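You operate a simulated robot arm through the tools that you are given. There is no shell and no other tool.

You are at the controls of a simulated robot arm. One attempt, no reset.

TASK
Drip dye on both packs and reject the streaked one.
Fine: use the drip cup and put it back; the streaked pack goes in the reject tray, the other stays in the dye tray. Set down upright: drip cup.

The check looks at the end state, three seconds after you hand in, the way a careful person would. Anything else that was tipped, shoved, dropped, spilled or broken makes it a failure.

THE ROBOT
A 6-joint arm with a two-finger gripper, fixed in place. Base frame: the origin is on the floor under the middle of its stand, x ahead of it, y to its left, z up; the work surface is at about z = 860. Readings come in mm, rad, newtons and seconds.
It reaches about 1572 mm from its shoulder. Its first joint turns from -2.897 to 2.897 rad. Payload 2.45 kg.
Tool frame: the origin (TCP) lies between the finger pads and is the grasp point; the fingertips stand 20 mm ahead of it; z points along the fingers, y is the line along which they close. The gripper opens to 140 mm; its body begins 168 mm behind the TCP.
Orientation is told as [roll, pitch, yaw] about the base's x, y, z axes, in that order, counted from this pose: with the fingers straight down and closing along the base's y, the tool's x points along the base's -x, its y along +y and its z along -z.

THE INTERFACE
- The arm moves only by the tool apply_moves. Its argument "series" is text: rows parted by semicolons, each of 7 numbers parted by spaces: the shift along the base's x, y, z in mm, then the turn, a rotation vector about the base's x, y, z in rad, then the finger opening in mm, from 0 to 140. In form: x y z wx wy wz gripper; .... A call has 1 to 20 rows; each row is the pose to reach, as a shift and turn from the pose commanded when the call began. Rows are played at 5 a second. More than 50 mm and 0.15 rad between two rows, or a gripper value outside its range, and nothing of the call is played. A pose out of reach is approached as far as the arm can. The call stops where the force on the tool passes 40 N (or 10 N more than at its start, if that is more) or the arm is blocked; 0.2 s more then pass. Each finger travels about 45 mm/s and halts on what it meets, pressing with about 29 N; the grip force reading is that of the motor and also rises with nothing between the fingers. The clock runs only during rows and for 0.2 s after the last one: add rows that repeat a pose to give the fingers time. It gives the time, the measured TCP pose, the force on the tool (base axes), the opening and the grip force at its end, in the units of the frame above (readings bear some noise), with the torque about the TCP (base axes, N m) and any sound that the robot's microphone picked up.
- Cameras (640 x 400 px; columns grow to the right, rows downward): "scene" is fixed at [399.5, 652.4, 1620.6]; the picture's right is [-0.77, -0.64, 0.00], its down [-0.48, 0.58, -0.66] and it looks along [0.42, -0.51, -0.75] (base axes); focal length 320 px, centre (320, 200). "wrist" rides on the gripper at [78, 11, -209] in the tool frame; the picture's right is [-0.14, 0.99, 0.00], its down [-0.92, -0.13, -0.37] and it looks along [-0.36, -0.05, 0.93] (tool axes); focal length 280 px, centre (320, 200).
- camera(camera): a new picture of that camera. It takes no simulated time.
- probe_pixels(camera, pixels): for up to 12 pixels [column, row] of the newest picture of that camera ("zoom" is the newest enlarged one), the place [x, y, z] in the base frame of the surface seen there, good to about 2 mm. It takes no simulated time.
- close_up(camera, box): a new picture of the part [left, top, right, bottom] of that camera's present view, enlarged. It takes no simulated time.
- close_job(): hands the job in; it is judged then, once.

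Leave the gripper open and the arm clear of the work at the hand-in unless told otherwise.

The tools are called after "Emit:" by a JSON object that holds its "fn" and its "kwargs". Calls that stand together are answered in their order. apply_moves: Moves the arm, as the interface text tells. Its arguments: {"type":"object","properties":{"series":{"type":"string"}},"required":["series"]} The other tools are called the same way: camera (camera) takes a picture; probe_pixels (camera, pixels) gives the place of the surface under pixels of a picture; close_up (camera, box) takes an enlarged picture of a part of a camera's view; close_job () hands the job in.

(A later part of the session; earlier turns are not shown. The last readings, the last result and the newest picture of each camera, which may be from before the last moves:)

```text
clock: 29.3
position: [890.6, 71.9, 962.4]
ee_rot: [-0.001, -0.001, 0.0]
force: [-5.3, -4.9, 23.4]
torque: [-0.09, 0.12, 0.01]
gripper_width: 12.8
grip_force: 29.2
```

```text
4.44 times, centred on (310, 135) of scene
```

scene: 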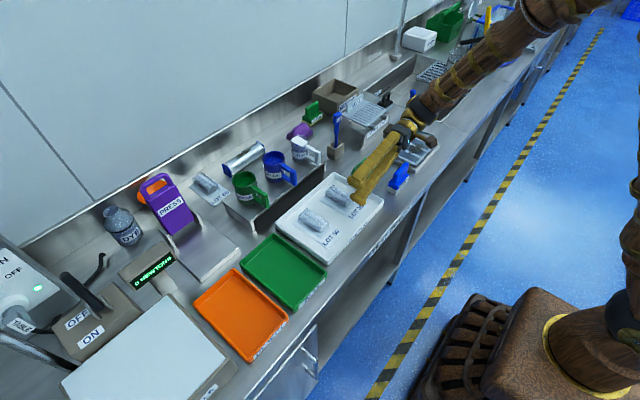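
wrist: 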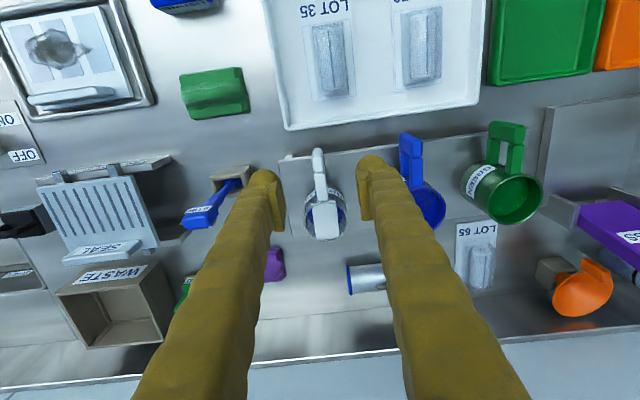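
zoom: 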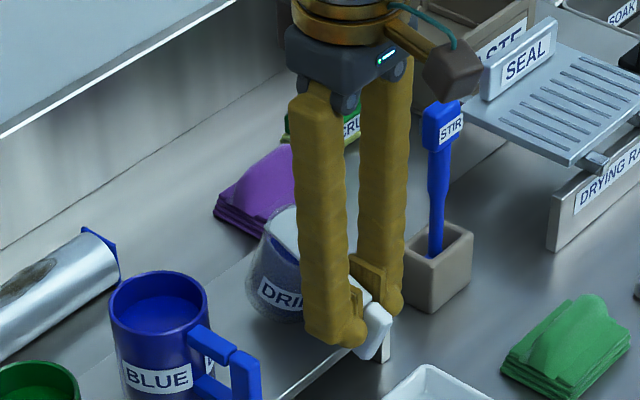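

It's pressing on the shelf with 23 N and still tilted. I'll look closer before doing anything.

Emit:
{"fn": "close_up", "kwargs": {"camera": "scene", "box": [290, 130, 345, 175]}}

Emit:
{"fn": "close_up", "kwargs": {"camera": "wrist", "box": [260, 130, 380, 290]}}

Emit:
{"fn": "probe_pixels", "kwargs": {"camera": "zoom", "pixels": [[320, 100], [320, 150], [330, 200], [330, 240], [330, 290], [350, 300], [300, 290], [335, 330]]}}

```text
8.89 times, centred on (318, 152) of scene
```

zoom: 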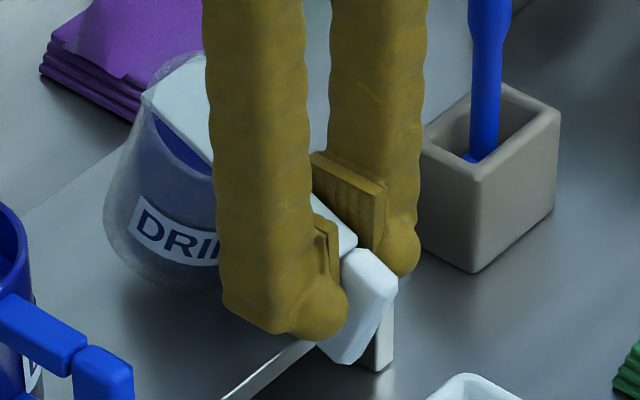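

```text
2.50 times, centred on (320, 210) of wrist
```

zoom: 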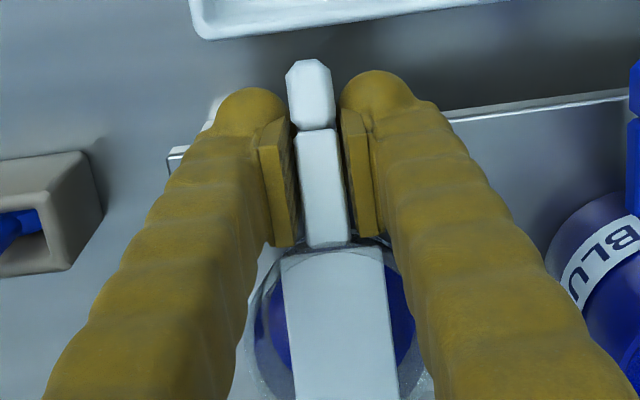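

```text
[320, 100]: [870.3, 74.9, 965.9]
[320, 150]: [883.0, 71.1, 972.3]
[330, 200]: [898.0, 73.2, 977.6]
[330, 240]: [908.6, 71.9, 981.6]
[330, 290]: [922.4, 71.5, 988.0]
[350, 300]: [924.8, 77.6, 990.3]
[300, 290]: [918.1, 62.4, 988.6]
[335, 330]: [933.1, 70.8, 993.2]
```

The probes show the handle pressed low: bar top at z≈966–972, and the top connector rises toward the cup to z≈993. The handle slid down about 14 mm in the grip while lifted, so I have over-lowered and the cup now leans toward the handle. I'll raise slowly by 10 mm to let it settle flat and check.

Emit:
{"fn": "apply_moves", "kwargs": {"series": "0 0 2 0 0 0 5; 0 0 4 0 0 0 5; 0 0 6 0 0 0 5; 0 0 8 0 0 0 5; 0 0 10 0 0 0 5; 0 0 10 0 0 0 5"}}

Emit:
{"fn": "close_up", "kwargs": {"camera": "wrist", "box": [260, 130, 380, 290]}}

Emit:
{"fn": "probe_pixels", "kwargs": {"camera": "zoom", "pixels": [[320, 100], [320, 150], [330, 200], [330, 240], [330, 290], [335, 330], [340, 370]]}}

Emit:
{"fn": "close_up", "kwargs": {"camera": "scene", "box": [290, 130, 345, 175]}}

```text
clock: 30.7
position: [890.6, 69.5, 971.7]
ee_rot: [-0.002, 0.001, 0.0]
force: [0.4, 0.2, -1.5]
torque: [-0.02, 0.08, -0.01]
gripper_width: 12.9
grip_force: 28.4
```

```text
2.50 times, centred on (320, 210) of wrist
```

zoom: 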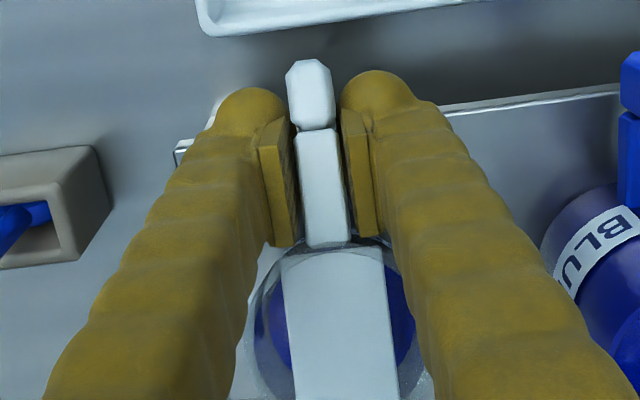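

```text
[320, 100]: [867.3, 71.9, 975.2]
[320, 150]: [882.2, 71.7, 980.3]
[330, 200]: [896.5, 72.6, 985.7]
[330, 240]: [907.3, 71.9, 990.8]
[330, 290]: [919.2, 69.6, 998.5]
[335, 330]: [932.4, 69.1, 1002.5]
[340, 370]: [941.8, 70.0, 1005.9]
```

```text
8.89 times, centred on (318, 152) of scene
```

zoom: 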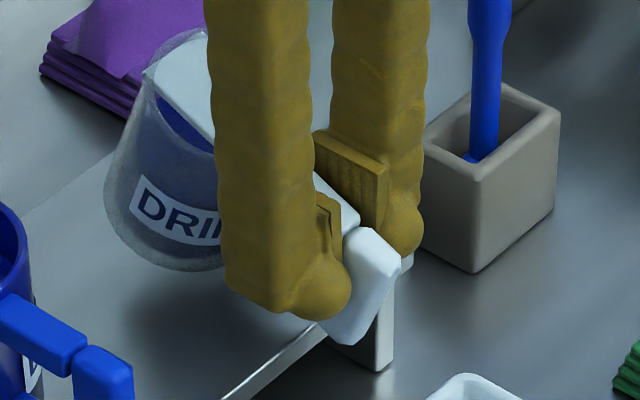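

The cup is now about 10 mm off the shelf, leaning ~22° toward the handle, and the grip is holding it steadily (torque 0.08 N m, weight ≈1.5 N). I'll raise 15 mm more and turn the tool +0.38 rad about y to bring the cup upright, then check.

Emit:
{"fn": "apply_moves", "kwargs": {"series": "0 0 5 0 0 0 5; 0 0 10 0 0 0 5; 0 0 15 0 0 0 5; 2 0 16 0 0.08 0 5; 4 0 17 0 0.16 0 5; 6 0 18 0 0.24 0 5; 8 0 19 0 0.32 0 5; 10 0 20 0 0.38 0 5; 10 0 20 0 0.38 0 5"}}

Emit:
{"fn": "close_up", "kwargs": {"camera": "wrist", "box": [240, 110, 400, 310]}}

Emit:
{"fn": "close_up", "kwargs": {"camera": "scene", "box": [290, 120, 345, 165]}}

```text
clock: 32.7
position: [900.5, 71.6, 990.7]
ee_rot: [-0.002, 0.381, 0.0]
force: [-0.7, 0.3, -1.1]
torque: [-0.02, 0.02, 0.01]
gripper_width: 12.9
grip_force: 29.6
```

```text
2.00 times, centred on (320, 210) of wrist
```

zoom: 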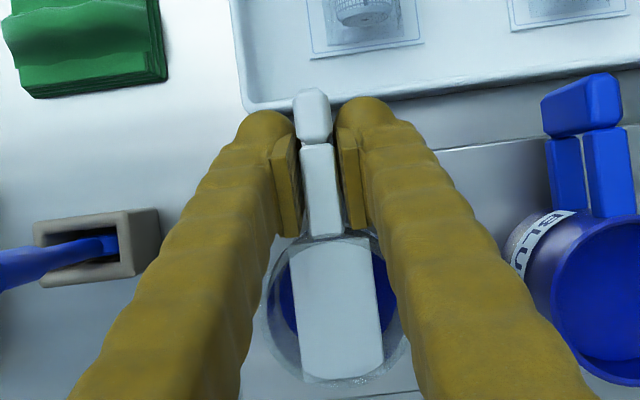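

```text
8.89 times, centred on (318, 142) of scene
```

zoom: 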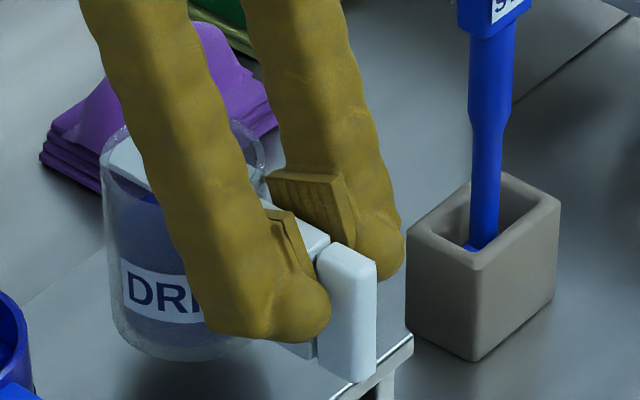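

The cup is upright again with liquid level inside. I'll probe the plate and handle to confirm level.

Emit:
{"fn": "close_up", "kwargs": {"camera": "wrist", "box": [270, 140, 370, 310]}}

Emit:
{"fn": "probe_pixels", "kwargs": {"camera": "zoom", "pixels": [[310, 110], [310, 150], [322, 200], [325, 240], [330, 280], [340, 340], [345, 370], [325, 310], [360, 310]]}}

```text
2.35 times, centred on (320, 225) of wrist
```

zoom: 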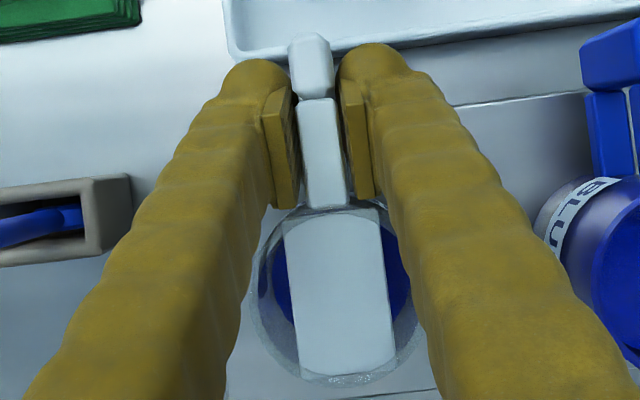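

```text
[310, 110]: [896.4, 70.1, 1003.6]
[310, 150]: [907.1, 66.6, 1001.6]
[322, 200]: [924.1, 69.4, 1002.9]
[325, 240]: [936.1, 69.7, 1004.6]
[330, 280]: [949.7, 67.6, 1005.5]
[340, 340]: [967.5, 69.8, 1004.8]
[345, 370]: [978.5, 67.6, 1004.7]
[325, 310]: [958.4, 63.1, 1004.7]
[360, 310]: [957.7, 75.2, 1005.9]
```

Level: plate at z≈1005 over its whole length, i.e. 18 mm above rest. I'll lower it slowly by about 17.5 mm with x +3 to its original spot, and watch the force.

Emit:
{"fn": "apply_moves", "kwargs": {"series": "1 0 -4 0 0 0 5; 2 0 -8 0 0 0 5; 3 0 -11 0 0 0 5; 3 0 -13.5 0 0 0 5; 3 0 -15.5 0 0 0 5; 3 0 -17 0 0 0 5; 3 0 -17 0 0 0 5"}}

Emit:
{"fn": "close_up", "kwargs": {"camera": "wrist", "box": [270, 140, 370, 310]}}

Emit:
{"fn": "probe_pixels", "kwargs": {"camera": "zoom", "pixels": [[310, 90], [310, 110], [322, 200], [325, 240], [330, 280], [340, 340], [345, 370]]}}

Emit:
{"fn": "close_up", "kwargs": {"camera": "scene", "box": [290, 120, 345, 165]}}

```text
clock: 34.3
position: [903.3, 70.8, 975.3]
ee_rot: [-0.001, 0.381, -0.001]
force: [-2.0, -1.6, 6.1]
torque: [0.02, -0.15, -0.01]
gripper_width: 12.9
grip_force: 29.1
```

```text
2.35 times, centred on (320, 225) of wrist
```

zoom: 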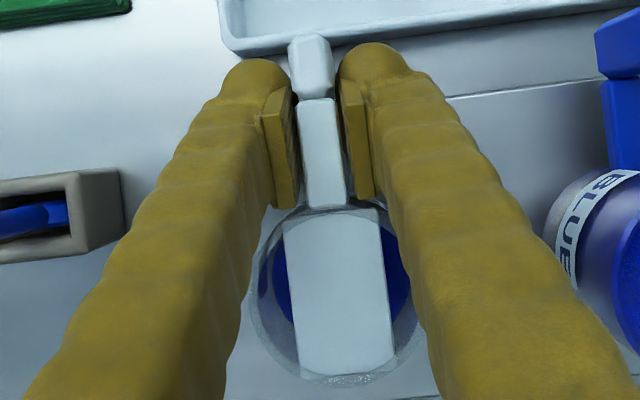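

```text
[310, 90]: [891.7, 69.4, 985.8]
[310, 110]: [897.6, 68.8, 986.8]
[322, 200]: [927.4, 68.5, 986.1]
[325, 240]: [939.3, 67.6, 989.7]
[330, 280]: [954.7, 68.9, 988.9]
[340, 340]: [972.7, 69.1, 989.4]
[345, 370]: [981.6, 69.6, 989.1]
```

```text
8.89 times, centred on (318, 142) of scene
```

zoom: 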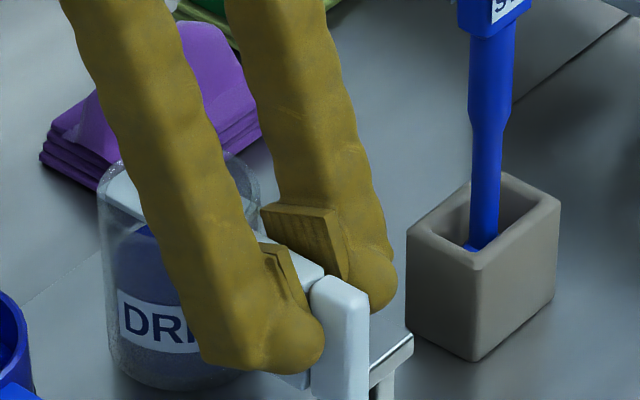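

The cup is resting on the shelf (6 N upward, plate z≈989, level). Releasing, then raising the tool along its axis.

Emit:
{"fn": "apply_moves", "kwargs": {"series": "0 0 0 0 0 0 14; 0 0 0 0 0 0 20; 0 0 0 0 0 0 35; 0 0 0 0 0 0 60; 0 0 0 0 0 0 60; 6 0 15 0 0 0 60; 14 0 35 0 0 0 60; 24 0 60 0 0 0 60; 30 0 85 0 0 0 60; 30 0 100 0 -0.13 0 60; 30 0 110 0 -0.26 0 60; 30 0 120 0 -0.381 0 60; 30 0 120 0 -0.381 0 60"}}

Emit:
{"fn": "camera", "kwargs": {"camera": "wrist"}}

Emit:
{"fn": "close_up", "kwargs": {"camera": "wrist", "box": [270, 120, 370, 250]}}

Emit:
{"fn": "close_up", "kwargs": {"camera": "scene", "box": [280, 125, 340, 170]}}

```text
clock: 37.1
position: [932.8, 71.3, 1095.6]
ee_rot: [-0.001, -0.003, 0.0]
force: [-1.2, 0.2, -1.1]
torque: [-0.03, 0.01, 0.04]
gripper_width: 60.0
grip_force: 0.1
```

```text
taken
```

wrist: 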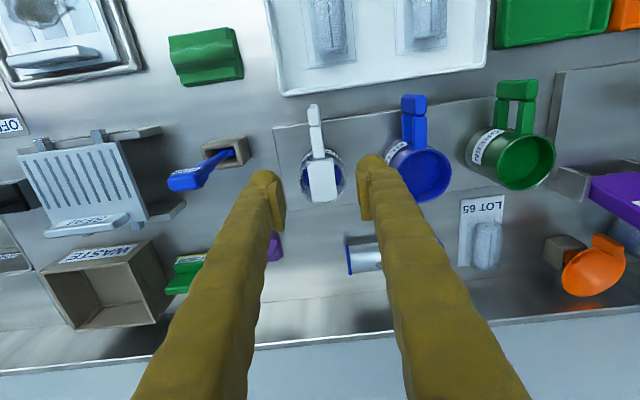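

```text
3.08 times, centred on (320, 185) of wrist
```

zoom: 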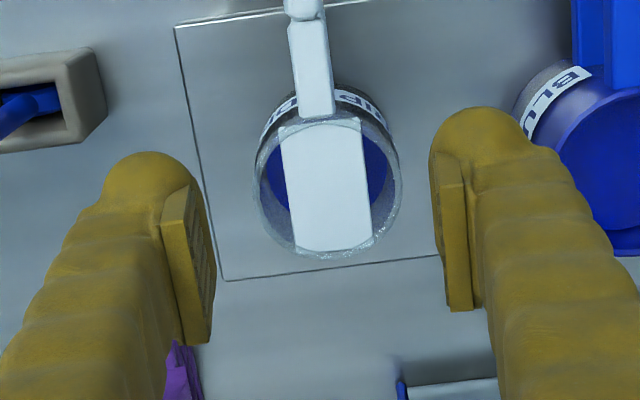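

```text
8.89 times, centred on (310, 148) of scene
```

zoom: 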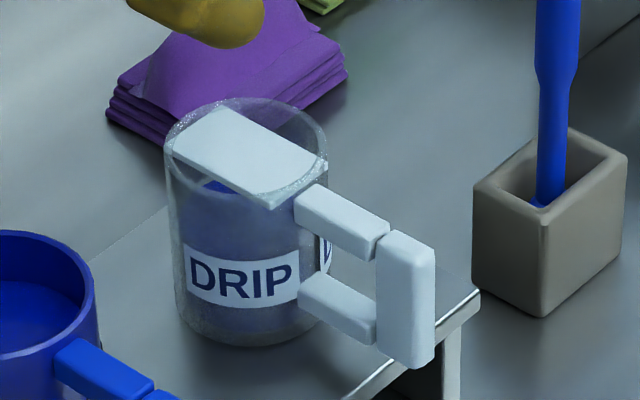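

The cup stands upright with no dye lost, and sits about 7 mm nearer the robot than before. I'll measure the handle's present position for a better grip.

Emit:
{"fn": "probe_pixels", "kwargs": {"camera": "zoom", "pixels": [[405, 245], [395, 240], [425, 250], [380, 300], [340, 220], [310, 205], [385, 240], [340, 310], [310, 300], [375, 320], [405, 360], [380, 350]]}}

Emit:
{"fn": "close_up", "kwargs": {"camera": "wrist", "box": [290, 95, 350, 210]}}

Emit:
{"fn": "probe_pixels", "kwargs": {"camera": "zoom", "pixels": [[305, 50], [305, 80], [290, 110], [330, 110], [292, 130], [332, 130], [315, 170], [300, 160], [340, 160], [330, 220], [340, 320], [310, 100]]}}

```text
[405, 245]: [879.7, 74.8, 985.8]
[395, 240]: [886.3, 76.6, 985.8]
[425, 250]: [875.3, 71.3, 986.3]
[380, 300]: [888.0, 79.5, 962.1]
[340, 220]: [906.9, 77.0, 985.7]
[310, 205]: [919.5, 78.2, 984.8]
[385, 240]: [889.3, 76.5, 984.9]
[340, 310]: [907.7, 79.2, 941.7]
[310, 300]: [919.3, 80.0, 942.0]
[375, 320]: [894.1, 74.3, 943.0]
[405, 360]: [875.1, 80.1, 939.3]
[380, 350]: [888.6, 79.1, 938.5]
```

```text
3.48 times, centred on (320, 152) of wrist
```

zoom: 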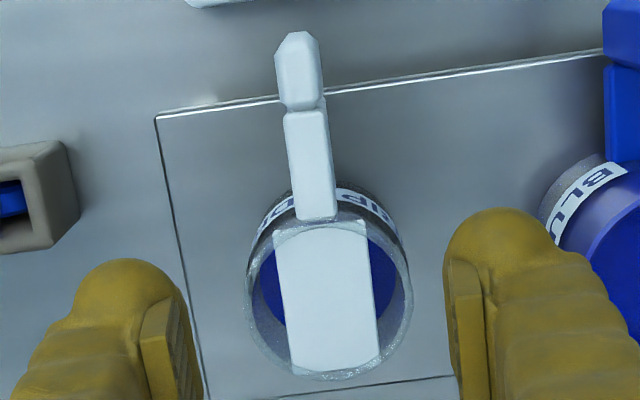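

```text
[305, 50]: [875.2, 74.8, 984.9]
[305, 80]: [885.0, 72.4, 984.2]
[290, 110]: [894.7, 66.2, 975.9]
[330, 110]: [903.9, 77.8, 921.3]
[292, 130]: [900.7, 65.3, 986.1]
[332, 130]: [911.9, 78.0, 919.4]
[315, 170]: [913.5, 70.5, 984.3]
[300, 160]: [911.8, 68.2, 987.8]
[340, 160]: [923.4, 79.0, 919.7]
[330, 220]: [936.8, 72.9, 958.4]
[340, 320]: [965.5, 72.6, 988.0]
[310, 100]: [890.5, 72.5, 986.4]
```

Bar x≈873–890, connectors x≈890–928 (both at y≈65.5–79, same thickness ≈13), top connector z≈986, bottom one ≈941. I'll grip at x≈900, y≈72.3, z≈958 so the pads bear on the bar edge plus both connectors.

Emit:
{"fn": "apply_moves", "kwargs": {"series": "-16 0.5 0 0 0 0 60; -33 1 0 0 0 0 60; -33 1 -30 0 0 0 60; -33 1 -60 0 0 0 60; -33 1 -90 0 0 0 60; -33 1 -115 0 0 0 60; -33 1 -130 0 0 0 60; -33 1 -137.5 0 0 0 60; -33 1 -137.5 0 0 0 60"}}

Emit:
{"fn": "close_up", "kwargs": {"camera": "wrist", "box": [240, 120, 400, 250]}}

Emit:
{"fn": "close_up", "kwargs": {"camera": "scene", "box": [280, 125, 340, 170]}}

```text
clock: 39.1
position: [899.7, 71.0, 957.4]
ee_rot: [-0.002, -0.001, 0.0]
force: [0.8, 0.0, 0.3]
torque: [-0.01, 0.0, -0.01]
gripper_width: 60.0
grip_force: 0.1
```

```text
3.08 times, centred on (320, 185) of wrist
```

zoom: 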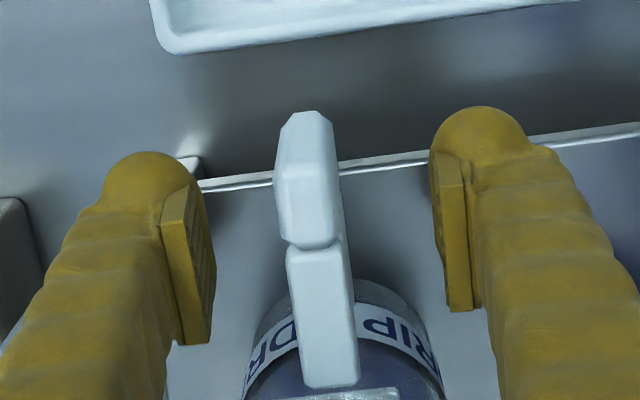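

```text
8.89 times, centred on (310, 148) of scene
```

zoom: 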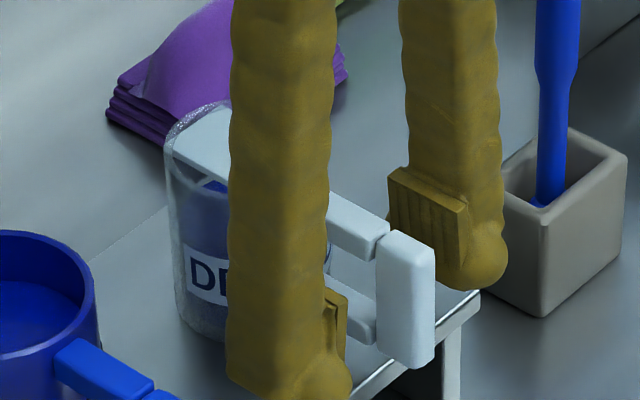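

The pads face the handle's bar edge and connectors. I'll shift +1 mm in y, close, then lift only 8 mm slowly and check for slipping.

Emit:
{"fn": "apply_moves", "kwargs": {"series": "0 1 0 0 0 0 45; 0 1 0 0 0 0 30; 0 1 0 0 0 0 18; 0 1 0 0 0 0 8; 0 1 0 0 0 0 0; 0 1 0 0 0 0 0; 0 1 0 0 0 0 0; 0 1 0 0 0 0 0"}}

Emit:
{"fn": "apply_moves", "kwargs": {"series": "0 0 1 0 0 0 0; 0 0 2 0 0 0 0; 0 0 3 0 0 0 0; 0 0 4 0 0 0 0; 0 0 5 0 0 0 0; 0 0 6 0 0 0 0; 0 0 7 0 0 0 0; 0 0 8 0 0 0 0; 0 0 8 0 0 0 0"}}

Emit:
{"fn": "close_up", "kwargs": {"camera": "wrist", "box": [240, 120, 400, 250]}}

Emit:
{"fn": "close_up", "kwargs": {"camera": "scene", "box": [280, 125, 340, 170]}}

```text
clock: 40.9
position: [900.0, 72.6, 956.4]
ee_rot: [-0.003, -0.002, -0.001]
force: [0.2, 0.1, 0.8]
torque: [0.04, -0.05, 0.0]
gripper_width: 13.0
grip_force: 28.8
```

```text
clock: 42.9
position: [899.0, 72.4, 964.7]
ee_rot: [-0.002, -0.003, -0.001]
force: [-0.2, -0.7, -1.1]
torque: [0.0, 0.04, 0.01]
gripper_width: 12.6
grip_force: 29.0
```

```text
3.08 times, centred on (320, 185) of wrist
```

zoom: 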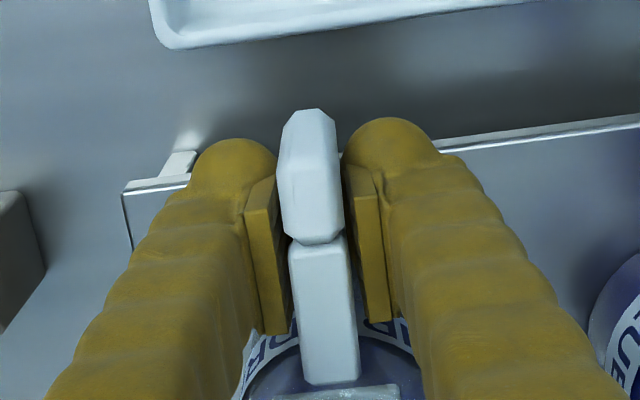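

```text
8.89 times, centred on (310, 148) of scene
```

zoom: 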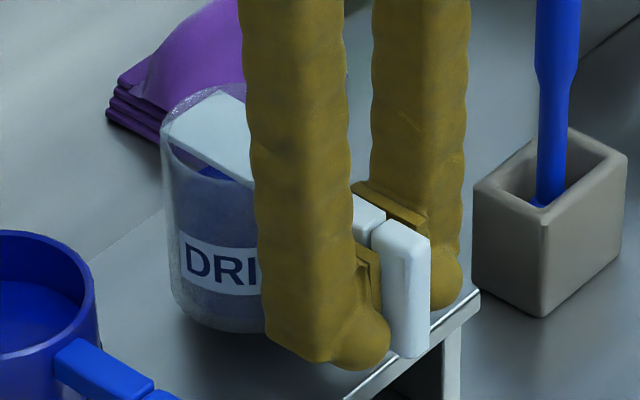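

It looks upright and lifted. I'll probe plate and bar top heights (expected ≈ 995 at both).

Emit:
{"fn": "probe_pixels", "kwargs": {"camera": "zoom", "pixels": [[215, 110], [200, 140], [240, 170], [400, 235], [415, 240], [370, 215]]}}

```text
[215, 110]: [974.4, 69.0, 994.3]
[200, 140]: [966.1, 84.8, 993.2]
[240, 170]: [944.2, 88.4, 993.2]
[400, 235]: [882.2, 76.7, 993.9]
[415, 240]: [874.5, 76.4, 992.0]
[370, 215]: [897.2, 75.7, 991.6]
```

Level at z≈993–994 front to back, no slip. Continuing the lift slowly by another 45 mm.

Emit:
{"fn": "apply_moves", "kwargs": {"series": "0 0 2 0 0 0 0; 0 0 4 0 0 0 0; 0 0 7 0 0 0 0; 0 0 10 0 0 0 0; 0 0 13 0 0 0 0; 0 0 16 0 0 0 0; 0 0 20 0 0 0 0; 0 0 24 0 0 0 0; 0 0 28 0 0 0 0; 0 0 32 0 0 0 0; 0 0 36 0 0 0 0; 0 0 40 0 0 0 0; 0 0 43 0 0 0 0; 0 0 45 0 0 0 0; 0 0 45 0 0 0 0"}}

Emit:
{"fn": "close_up", "kwargs": {"camera": "scene", "box": [280, 110, 340, 155]}}

Emit:
{"fn": "probe_pixels", "kwargs": {"camera": "zoom", "pixels": [[215, 110], [200, 140], [400, 235], [415, 240], [380, 225], [220, 100], [395, 225]]}}

```text
clock: 46.1
position: [901.0, 72.7, 1009.2]
ee_rot: [-0.001, -0.003, 0.0]
force: [-0.3, 0.5, -1.2]
torque: [-0.01, 0.02, 0.03]
gripper_width: 12.6
grip_force: 28.7
```

```text
8.89 times, centred on (310, 132) of scene
```

zoom: 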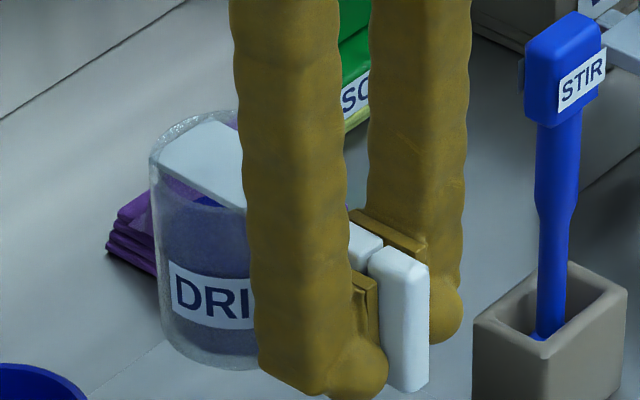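

```text
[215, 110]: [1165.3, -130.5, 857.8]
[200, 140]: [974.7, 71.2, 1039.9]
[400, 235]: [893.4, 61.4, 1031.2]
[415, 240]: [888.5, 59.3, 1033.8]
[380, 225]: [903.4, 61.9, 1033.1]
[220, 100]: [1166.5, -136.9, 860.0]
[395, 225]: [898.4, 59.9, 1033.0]
```

The cup is held level and steady. I'll now carry it smoothly back (−x) over the dye tray, staying high (cup bottom ≥ 965).

Emit:
{"fn": "apply_moves", "kwargs": {"series": "-3 0 2 0 0 0 0; -8 0 4 0 0 0 0; -16 0 6 0 0 0 0; -26 0 8 0 0 0 0; -38 0 10 0 0 0 0; -51 0 10 0 0 0 0; -64 0 10 0 0 0 0; -77 0 10 0 0 0 0; -90 0 10 0 0 0 0; -103 0 10 0 0 0 0; -116 0 10 0 0 0 0; -129 0 10 0 0 0 0; -142 0 10 0 0 0 0; -154 0 10 0 0 0 0; -164 0 10 0 0 0 0; -172 0 10 0 0 0 0; -177 0 10 0 0 0 0; -180 0 10 0 0 0 0; -180 0 10 0 0 0 0"}}

Emit:
{"fn": "close_up", "kwargs": {"camera": "scene", "box": [270, 110, 410, 230]}}

```text
clock: 50.1
position: [720.2, 72.7, 1020.0]
ee_rot: [-0.002, 0.001, 0.0]
force: [-0.1, -0.5, -1.3]
torque: [0.01, 0.04, 0.03]
gripper_width: 12.8
grip_force: 28.9
```

```text
3.33 times, centred on (340, 170) of scene
```

zoom: 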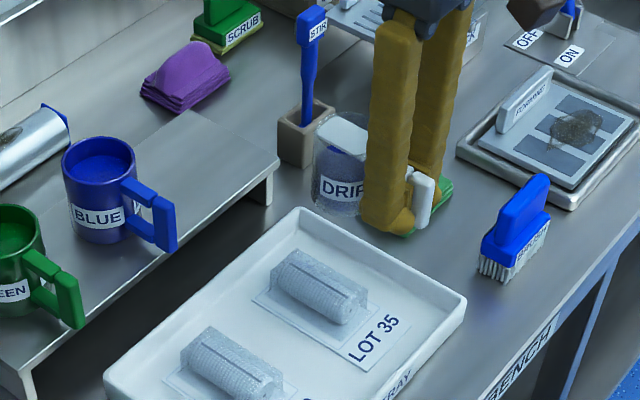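

Still level. Now moving +y by 72 mm so that, once tilted, the lip will be right over LOT 35 (x≈775, y≈105).

Emit:
{"fn": "apply_moves", "kwargs": {"series": "0 2 0 0 0 0 0; 0 6 0 0 0 0 0; 0 12 0 0 0 0 0; 0 20 0 0 0 0 0; 0 29 0 0 0 0 0; 0 38 0 0 0 0 0; 0 47 0 0 0 0 0; 0 55 0 0 0 0 0; 0 62 0 0 0 0 0; 0 68 0 0 0 0 0; 0 71 0 0 0 0 0; 0 72 0 0 0 0 0; 0 72 0 0 0 0 0"}}

Emit:
{"fn": "camera", "kwargs": {"camera": "wrist"}}

Emit:
{"fn": "close_up", "kwargs": {"camera": "wrist", "box": [240, 120, 400, 280]}}

```text
clock: 52.9
position: [718.8, 144.5, 1020.9]
ee_rot: [-0.001, -0.002, 0.001]
force: [-0.4, -0.3, -1.2]
torque: [-0.03, 0.07, -0.02]
gripper_width: 12.9
grip_force: 29.3
```

```text
taken
```

wrist: 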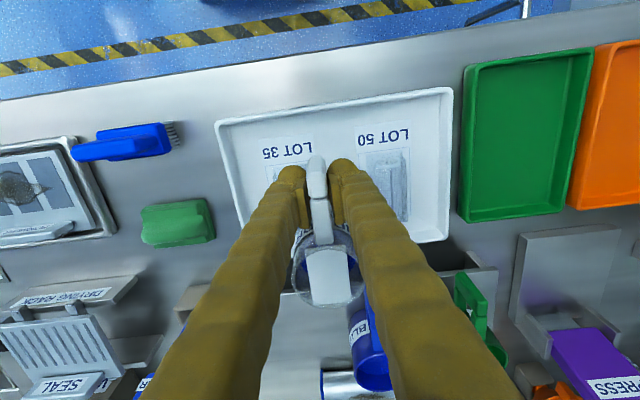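

```text
2.50 times, centred on (320, 200) of wrist
```

zoom: 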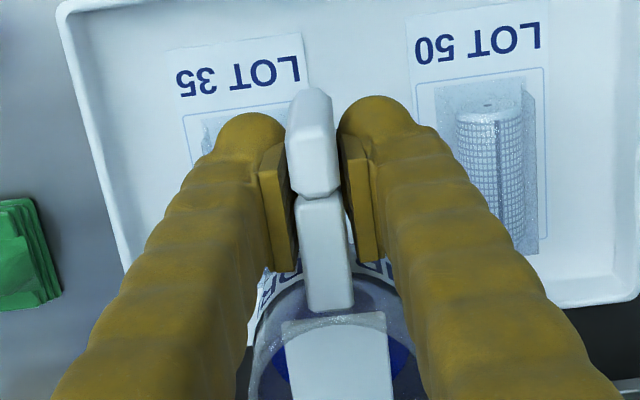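

The cup is level, over the right place. I'll lower by 30 mm to z≈990 and tilt gradually about x to 0.6 rad (below the expected pour angle), then look.

Emit:
{"fn": "apply_moves", "kwargs": {"series": "0 0 -4 0 0 0 0; 0 0 -10 0 0 0 0; 0 0 -18 0 0 0 0; 0 0 -25 0 0 0 0; 0 0 -30 0 0 0 0; 0 0 -30 0.04 0 0 0; 0 0 -30 0.1 0 0 0; 0 0 -30 0.17 0 0 0; 0 0 -30 0.24 0 0 0; 0 0 -30 0.31 0 0 0; 0 0 -30 0.38 0 0 0; 0 0 -30 0.45 0 0 0; 0 0 -30 0.51 0 0 0; 0 0 -30 0.56 0 0 0; 0 0 -30 0.6 0 0 0; 0 0 -30 0.6 0 0 0"}}

Emit:
{"fn": "close_up", "kwargs": {"camera": "scene", "box": [270, 130, 390, 240]}}

Emit:
{"fn": "camera", "kwargs": {"camera": "wrist"}}

```text
clock: 56.3
position: [720.4, 145.0, 989.5]
ee_rot: [0.599, -0.002, 0.0]
force: [0.0, 0.2, -1.4]
torque: [-0.01, 0.07, 0.04]
gripper_width: 12.8
grip_force: 28.8
```

```text
3.64 times, centred on (330, 185) of scene
```

zoom: 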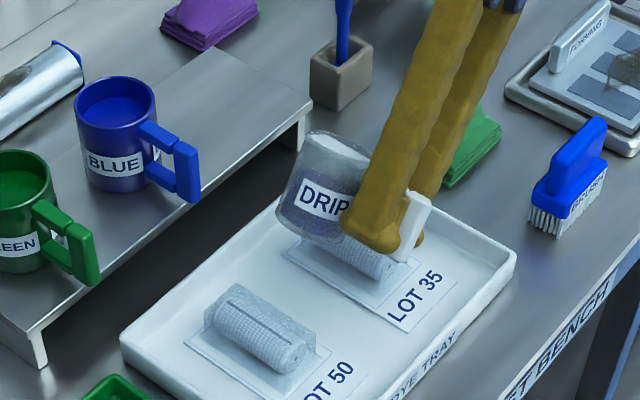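

```text
taken
```

wrist: 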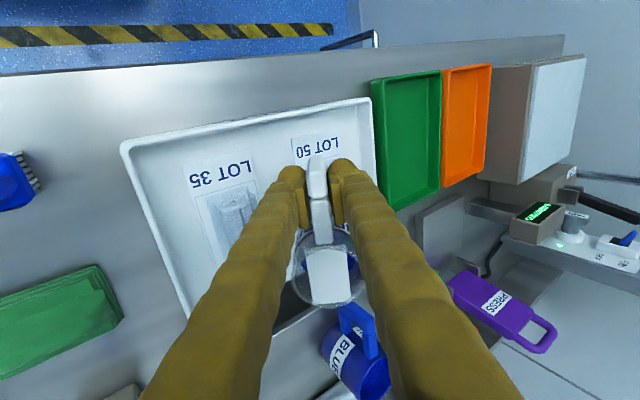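

Tilted 0.6 rad, no drip yet. Zooming to see the liquid in the cup.

Emit:
{"fn": "close_up", "kwargs": {"camera": "wrist", "box": [270, 200, 380, 320]}}

Emit:
{"fn": "close_up", "kwargs": {"camera": "scene", "box": [300, 155, 360, 210]}}

Emit:
{"fn": "close_up", "kwargs": {"camera": "wrist", "box": [170, 130, 350, 260]}}

```text
3.33 times, centred on (325, 260) of wrist
```

zoom: 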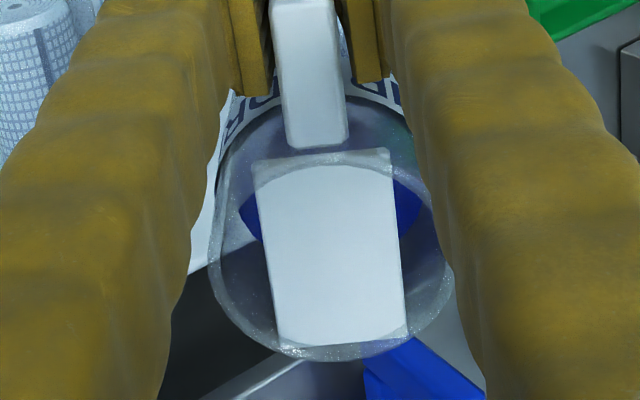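

```text
7.27 times, centred on (330, 182) of scene
```

zoom: 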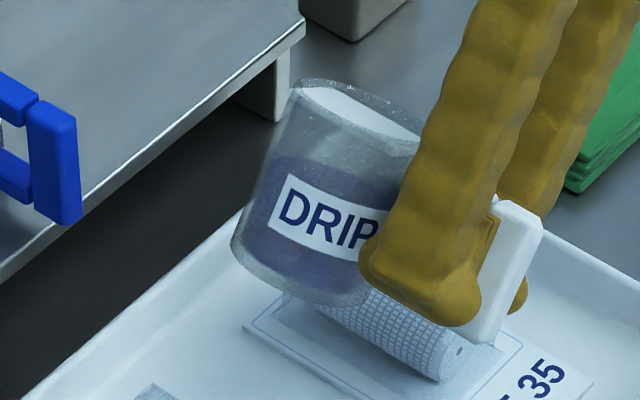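

```text
3.08 times, centred on (260, 195) of wrist
```

zoom: 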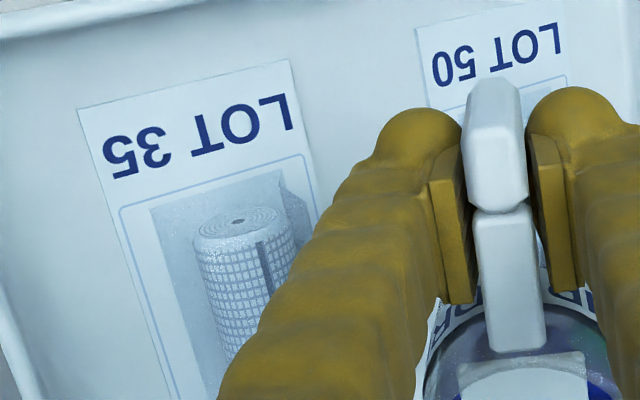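

The pack lies directly beneath. I'll continue tilting in small steps to 0.85 rad and check for drips.

Emit:
{"fn": "apply_moves", "kwargs": {"series": "0 0 0 0.05 0 0 0; 0 0 0 0.1 0 0 0; 0 0 0 0.15 0 0 0; 0 0 0 0.2 0 0 0; 0 0 0 0.25 0 0 0; 0 0 0 0.25 0 0 0; 0 0 0 0.25 0 0 0"}}

Emit:
{"fn": "close_up", "kwargs": {"camera": "scene", "box": [280, 145, 370, 230]}}

Emit:
{"fn": "close_up", "kwargs": {"camera": "wrist", "box": [150, 130, 380, 320]}}

```text
clock: 57.9
position: [720.5, 144.4, 990.5]
ee_rot: [0.849, -0.001, 0.0]
force: [0.5, -0.2, -1.6]
torque: [0.01, 0.03, -0.03]
gripper_width: 13.0
grip_force: 28.9
```

```text
4.71 times, centred on (325, 188) of scene
```

zoom: 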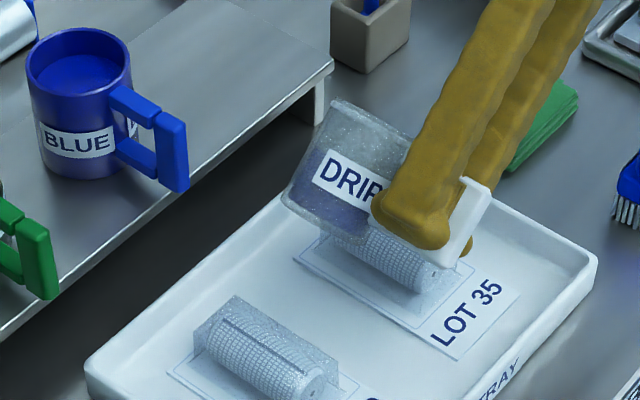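

```text
2.11 times, centred on (265, 225) of wrist
```

zoom: 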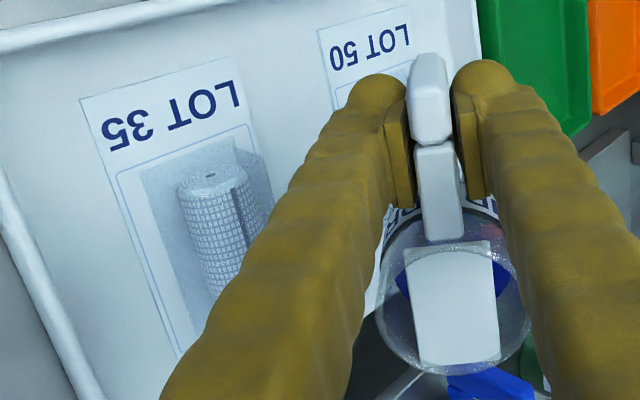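

No drip at 0.85. Continuing to 1.05.

Emit:
{"fn": "apply_moves", "kwargs": {"series": "0 0 0 0.05 0 0 0; 0 0 0 0.1 0 0 0; 0 0 0 0.15 0 0 0; 0 0 0 0.2 0 0 0; 0 0 0 0.2 0 0 0; 0 0 0 0.2 0 0 0"}}

Emit:
{"fn": "close_up", "kwargs": {"camera": "scene", "box": [280, 145, 370, 230]}}

Emit:
{"fn": "close_up", "kwargs": {"camera": "wrist", "box": [150, 130, 380, 320]}}

```text
clock: 59.3
position: [720.3, 142.9, 990.6]
ee_rot: [1.05, -0.001, -0.001]
force: [0.0, 0.0, -0.5]
torque: [0.01, 0.05, 0.01]
gripper_width: 13.2
grip_force: 29.8
```

```text
4.71 times, centred on (325, 188) of scene
```

zoom: 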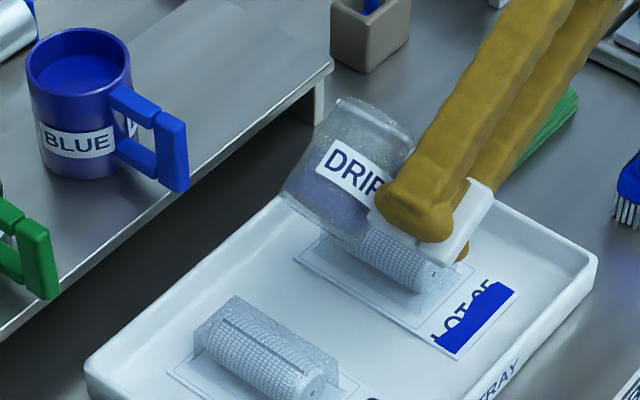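

```text
2.11 times, centred on (265, 225) of wrist
```

zoom: 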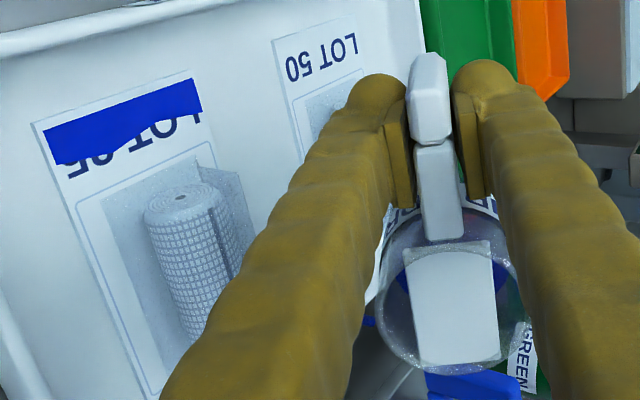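

Dye has landed: a blue band appeared on LOT 35's card. I'll stop pouring by tilting back now.

Emit:
{"fn": "apply_moves", "kwargs": {"series": "0 0 0 -0.1 0 0 0; 0 0 0 -0.2 0 0 0; 0 0 0 -0.3 0 0 0; 0 0 0 -0.4 0 0 0; 0 0 0 -0.5 0 0 0; 0 0 0 -0.5 0 0 0"}}

Emit:
{"fn": "close_up", "kwargs": {"camera": "scene", "box": [280, 145, 400, 255]}}

Emit:
{"fn": "close_up", "kwargs": {"camera": "wrist", "box": [120, 90, 400, 320]}}

```text
clock: 60.7
position: [720.2, 144.9, 989.3]
ee_rot: [0.547, -0.002, 0.0]
force: [0.2, 0.2, -1.7]
torque: [-0.01, 0.04, 0.02]
gripper_width: 12.9
grip_force: 28.7
```

```text
3.64 times, centred on (340, 200) of scene
```

zoom: 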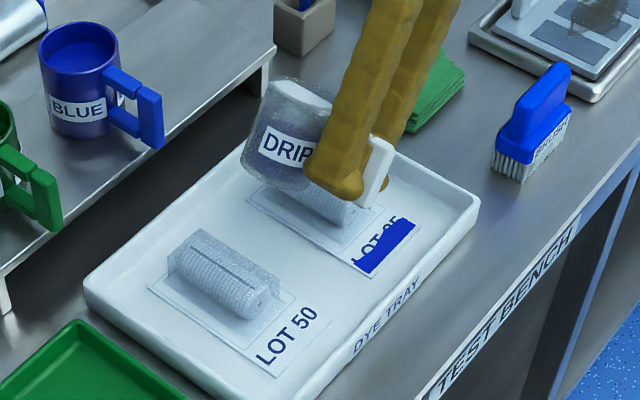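

```text
1.74 times, centred on (260, 205) of wrist
```

zoom: 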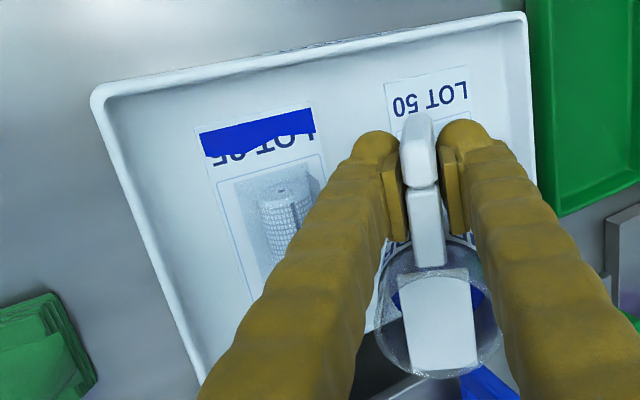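

LOT 35's dye band stays at the end of the card, outside the seal outline. Next I'll tilt back further to about 0.2 rad and move +125 mm in y to LOT 50.

Emit:
{"fn": "apply_moves", "kwargs": {"series": "0 0 0 -0.1 0 0 0; 0 0 0 -0.2 0 0 0; 0 0 0 -0.3 0 0 0; 0 0 0 -0.35 0 0 0; 0 3 0 -0.35 0 0 0; 0 9 0 -0.35 0 0 0; 0 18 0 -0.35 0 0 0; 0 29 0 -0.35 0 0 0; 0 41 0 -0.35 0 0 0; 0 53 0 -0.35 0 0 0; 0 65 0 -0.35 0 0 0; 0 77 0 -0.35 0 0 0; 0 89 0 -0.35 0 0 0; 0 100 0 -0.35 0 0 0; 0 110 0 -0.35 0 0 0; 0 118 0 -0.35 0 0 0; 0 123 0 -0.35 0 0 0; 0 125 0 -0.35 0 0 0; 0 125 0 -0.35 0 0 0"}}

Emit:
{"fn": "close_up", "kwargs": {"camera": "scene", "box": [260, 145, 400, 265]}}

```text
clock: 64.7
position: [720.2, 269.0, 989.9]
ee_rot: [0.2, -0.001, -0.001]
force: [-0.1, 0.5, -0.2]
torque: [0.0, 0.06, -0.02]
gripper_width: 12.9
grip_force: 29.1
```

```text
3.33 times, centred on (330, 205) of scene
```

zoom: 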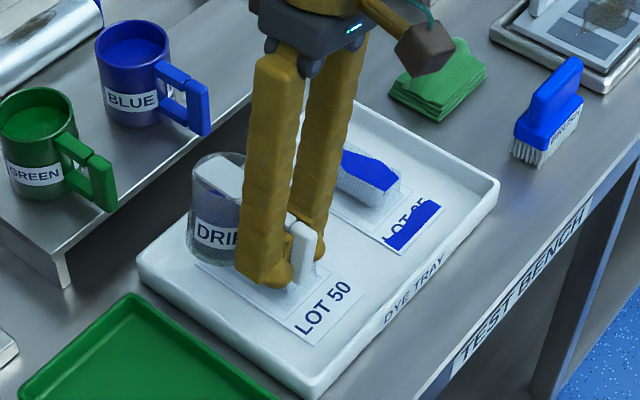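

LOT 35 also shows dye on its roll. Now tilting over LOT 50: to 1.0 rad, in smooth steps, then holding briefly.

Emit:
{"fn": "apply_moves", "kwargs": {"series": "0 0 0 0.08 0 0 0; 0 0 0 0.16 0 0 0; 0 0 0 0.24 0 0 0; 0 0 0 0.32 0 0 0; 0 0 0 0.4 0 0 0; 0 0 0 0.48 0 0 0; 0 0 0 0.56 0 0 0; 0 0 0 0.63 0 0 0; 0 0 0 0.69 0 0 0; 0 0 0 0.74 0 0 0; 0 0 0 0.79 0 0 0; 0 0 0 0.83 0 0 0; 0 0 0 0.85 0 0 0; 0 0 0 0.85 0 0 0; 0 0 0 0.85 0 0 0"}}

Emit:
{"fn": "close_up", "kwargs": {"camera": "scene", "box": [260, 145, 400, 265]}}

Emit:
{"fn": "close_up", "kwargs": {"camera": "wrist", "box": [80, 90, 400, 320]}}

```text
clock: 67.9
position: [718.8, 269.2, 989.8]
ee_rot: [1.05, -0.003, -0.001]
force: [0.1, -0.5, -1.1]
torque: [-0.02, 0.02, -0.02]
gripper_width: 12.8
grip_force: 29.2
```

```text
3.33 times, centred on (330, 205) of scene
```

zoom: 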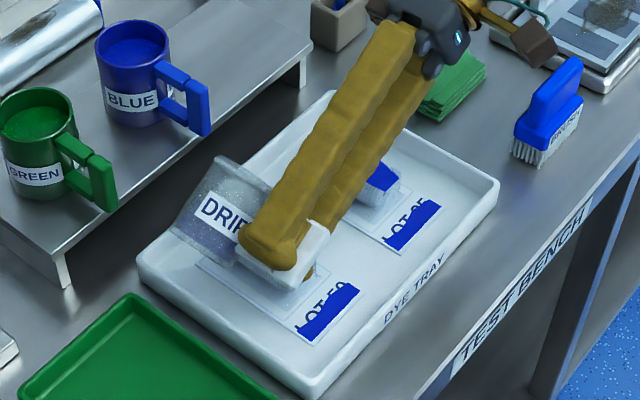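

```text
1.74 times, centred on (240, 205) of wrist
```

zoom: 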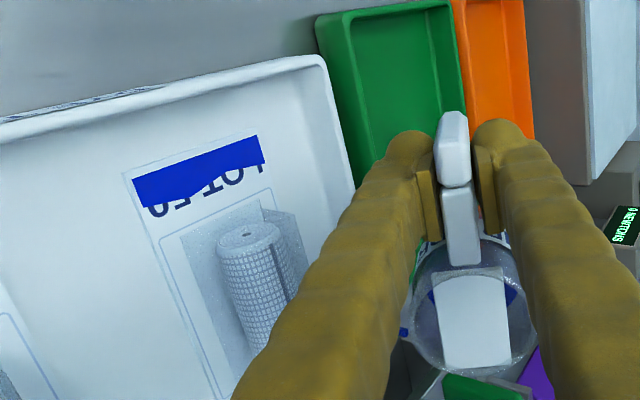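

LOT 50 has now received dye as well (blue band on its card). Tilting the cup fully upright.

Emit:
{"fn": "apply_moves", "kwargs": {"series": "0 0 0 -0.1 0 0 0; 0 0 0 -0.2 0 0 0; 0 0 0 -0.3 0 0 0; 0 0 0 -0.4 0 0 0; 0 0 0 -0.5 0 0 0; 0 0 4 -0.6 0 0 0; 0 0 8 -0.7 0 0 0; 0 0 14 -0.8 0 0 0; 0 0 20 -0.9 0 0 0; 0 0 26 -0.98 0 0 0; 0 0 30 -1.03 0 0 0; 0 0 30 -1.05 0 0 0; 0 0 30 -1.05 0 0 0"}}

Emit:
{"fn": "close_up", "kwargs": {"camera": "scene", "box": [260, 145, 400, 265]}}

Emit:
{"fn": "close_up", "kwargs": {"camera": "wrist", "box": [120, 60, 420, 300]}}

```text
clock: 70.7
position: [719.0, 269.3, 1019.3]
ee_rot: [-0.002, -0.001, 0.001]
force: [0.1, 0.6, -0.9]
torque: [0.01, -0.01, 0.01]
gripper_width: 12.7
grip_force: 28.4
```

```text
3.33 times, centred on (330, 205) of scene
```

zoom: 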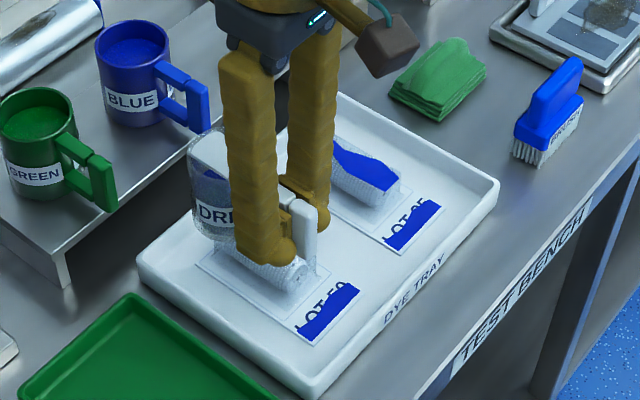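

```text
1.67 times, centred on (270, 180) of wrist
```

zoom: 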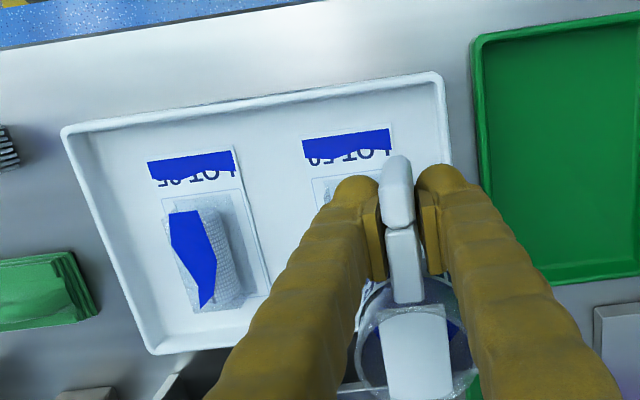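

LOT 35 shows an irregular blue patch on its roll. LOT 50's roll is still hidden behind the fingers. I'll now carry the cup back: first −y across the tray at z≈1020.

Emit:
{"fn": "apply_moves", "kwargs": {"series": "0 -3 0 0 0 0 0; 0 -9 0 0 0 0 0; 0 -18 0 0 0 0 0; 0 -29 0 0 0 0 0; 0 -42 0 0 0 0 0; 0 -55 0 0 0 0 0; 0 -68 0 0 0 0 0; 0 -81 0 0 0 0 0; 0 -94 0 0 0 0 0; 0 -107 0 0 0 0 0; 0 -120 0 0 0 0 0; 0 -133 0 0 0 0 0; 0 -146 0 0 0 0 0; 0 -159 0 0 0 0 0; 0 -172 0 0 0 0 0; 0 -183 0 0 0 0 0; 0 -191 0 0 0 0 0; 0 -196 0 0 0 0 0; 0 -197.5 0 0 0 0 0; 0 -197.5 0 0 0 0 0"}}

Emit:
{"fn": "close_up", "kwargs": {"camera": "scene", "box": [260, 125, 400, 265]}}

Emit:
{"fn": "camera", "kwargs": {"camera": "wrist"}}

```text
clock: 74.9
position: [719.3, 71.2, 1018.8]
ee_rot: [-0.001, -0.002, 0.0]
force: [-0.2, 0.1, -0.6]
torque: [0.02, 0.04, 0.03]
gripper_width: 12.8
grip_force: 28.9
```

```text
2.86 times, centred on (330, 195) of scene
```

zoom: 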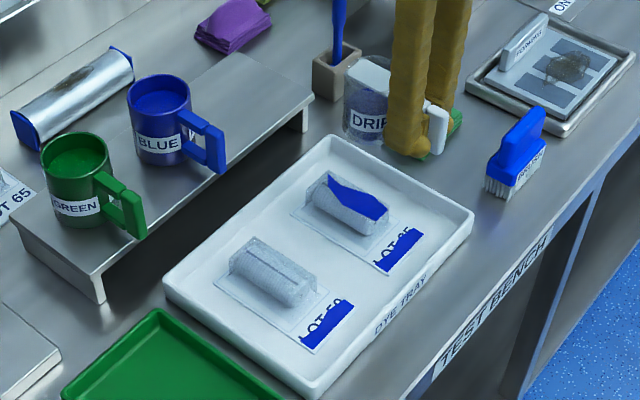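

```text
taken
```

wrist: 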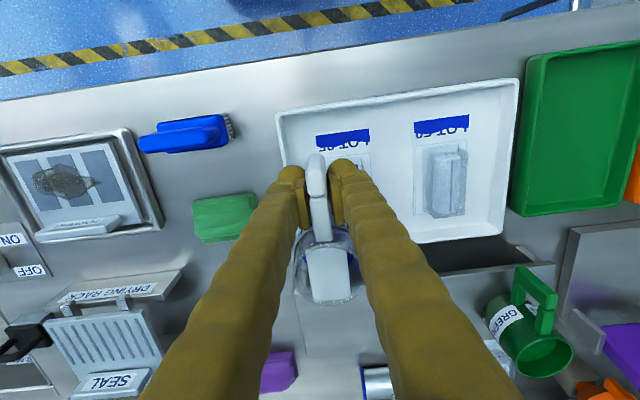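

Now it's clear: LOT 35 has a blue streak running over its roll, while LOT 50's roll is clean so far (I'll re-check later). Next I'll return the cup +x to above its original spot.

Emit:
{"fn": "apply_moves", "kwargs": {"series": "3 0 0 0 0 0 0; 8 0 0 0 0 0 0; 16 0 0 0 0 0 0; 26 0 0 0 0 0 0; 38 0 0 0 0 0 0; 51 0 0 0 0 0 0; 64 0 0 0 0 0 0; 77 0 0 0 0 0 0; 90 0 0 0 0 0 0; 103 0 0 0 0 0 0; 116 0 0 0 0 0 0; 129 0 0 0 0 0 0; 142 0 0 0 0 0 0; 155 0 0 0 0 0 0; 166 0 0 0 0 0 0; 176 0.3 0 0 0 0 0; 183 0.5 0 0 0 0 0; 187 0.5 0 0 0 0 0; 188 0.5 0 0 0 0 0; 188 0.5 0 0 0 0 0"}}

Emit:
{"fn": "close_up", "kwargs": {"camera": "scene", "box": [280, 110, 340, 155]}}

Emit:
{"fn": "close_up", "kwargs": {"camera": "wrist", "box": [270, 140, 370, 310]}}

Emit:
{"fn": "probe_pixels", "kwargs": {"camera": "zoom", "pixels": [[310, 60], [310, 90], [322, 140], [322, 180], [330, 240], [335, 280], [340, 320]]}}

```text
clock: 79.1
position: [908.8, 72.3, 1021.6]
ee_rot: [0.0, -0.002, -0.001]
force: [0.8, 0.1, -0.7]
torque: [0.01, 0.06, 0.01]
gripper_width: 12.6
grip_force: 29.3
```

```text
8.89 times, centred on (310, 132) of scene
```

zoom: 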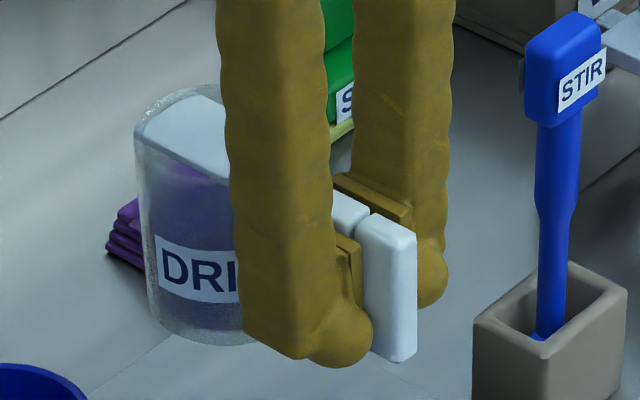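

```text
2.35 times, centred on (320, 225) of wrist
```

zoom: 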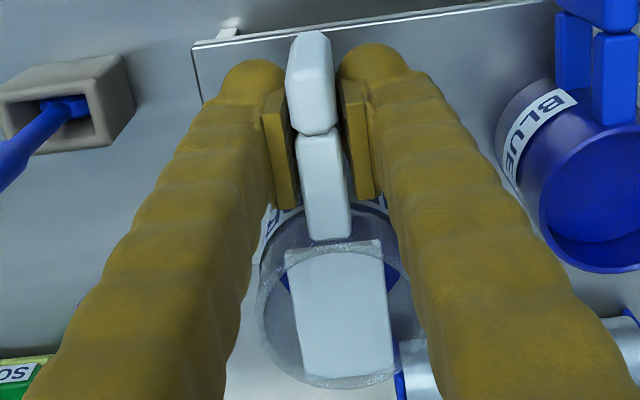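

```text
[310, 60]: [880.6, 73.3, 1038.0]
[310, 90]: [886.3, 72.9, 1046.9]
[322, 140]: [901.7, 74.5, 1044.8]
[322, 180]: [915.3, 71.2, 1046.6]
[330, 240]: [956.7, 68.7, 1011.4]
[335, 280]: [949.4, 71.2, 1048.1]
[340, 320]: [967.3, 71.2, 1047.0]
```

Level (plate and bar both at z≈1047). It should touch down after about 59–60 mm. Lowering slowly to −57 first.

Emit:
{"fn": "apply_moves", "kwargs": {"series": "0 0 -3 0 0 0 0; 0 0 -7 0 0 0 0; 0 0 -12 0 0 0 0; 0 0 -17 0 0 0 0; 0 0 -22 0 0 0 0; 0 0 -27 0 0 0 0; 0 0 -32 0 0 0 0; 0 0 -37 0 0 0 0; 0 0 -42 0 0 0 0; 0 0 -46 0 0 0 0; 0 0 -50 0 0 0 0; 0 0 -53 0 0 0 0; 0 0 -55 0 0 0 0; 0 0 -57 0 0 0 0; 0 0 -57 0 0 0 0"}}

Emit:
{"fn": "close_up", "kwargs": {"camera": "wrist", "box": [270, 140, 370, 310]}}

Emit:
{"fn": "probe_pixels", "kwargs": {"camera": "zoom", "pixels": [[310, 90], [322, 140], [322, 180], [335, 280], [340, 320], [340, 360]]}}

```text
clock: 82.3
position: [907.5, 72.6, 963.7]
ee_rot: [-0.002, 0.0, 0.001]
force: [-0.1, -0.4, -0.5]
torque: [0.01, 0.02, 0.0]
gripper_width: 12.9
grip_force: 29.1
```

```text
2.35 times, centred on (320, 225) of wrist
```

zoom: 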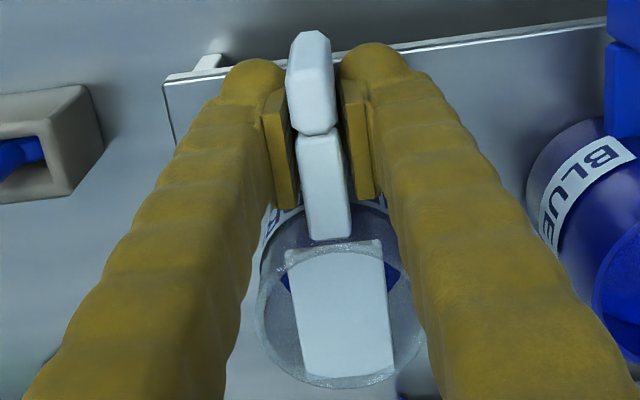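

```text
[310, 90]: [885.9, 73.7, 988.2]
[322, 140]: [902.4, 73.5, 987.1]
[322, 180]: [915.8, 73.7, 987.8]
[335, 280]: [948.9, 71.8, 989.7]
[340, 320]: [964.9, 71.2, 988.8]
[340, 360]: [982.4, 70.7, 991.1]
```

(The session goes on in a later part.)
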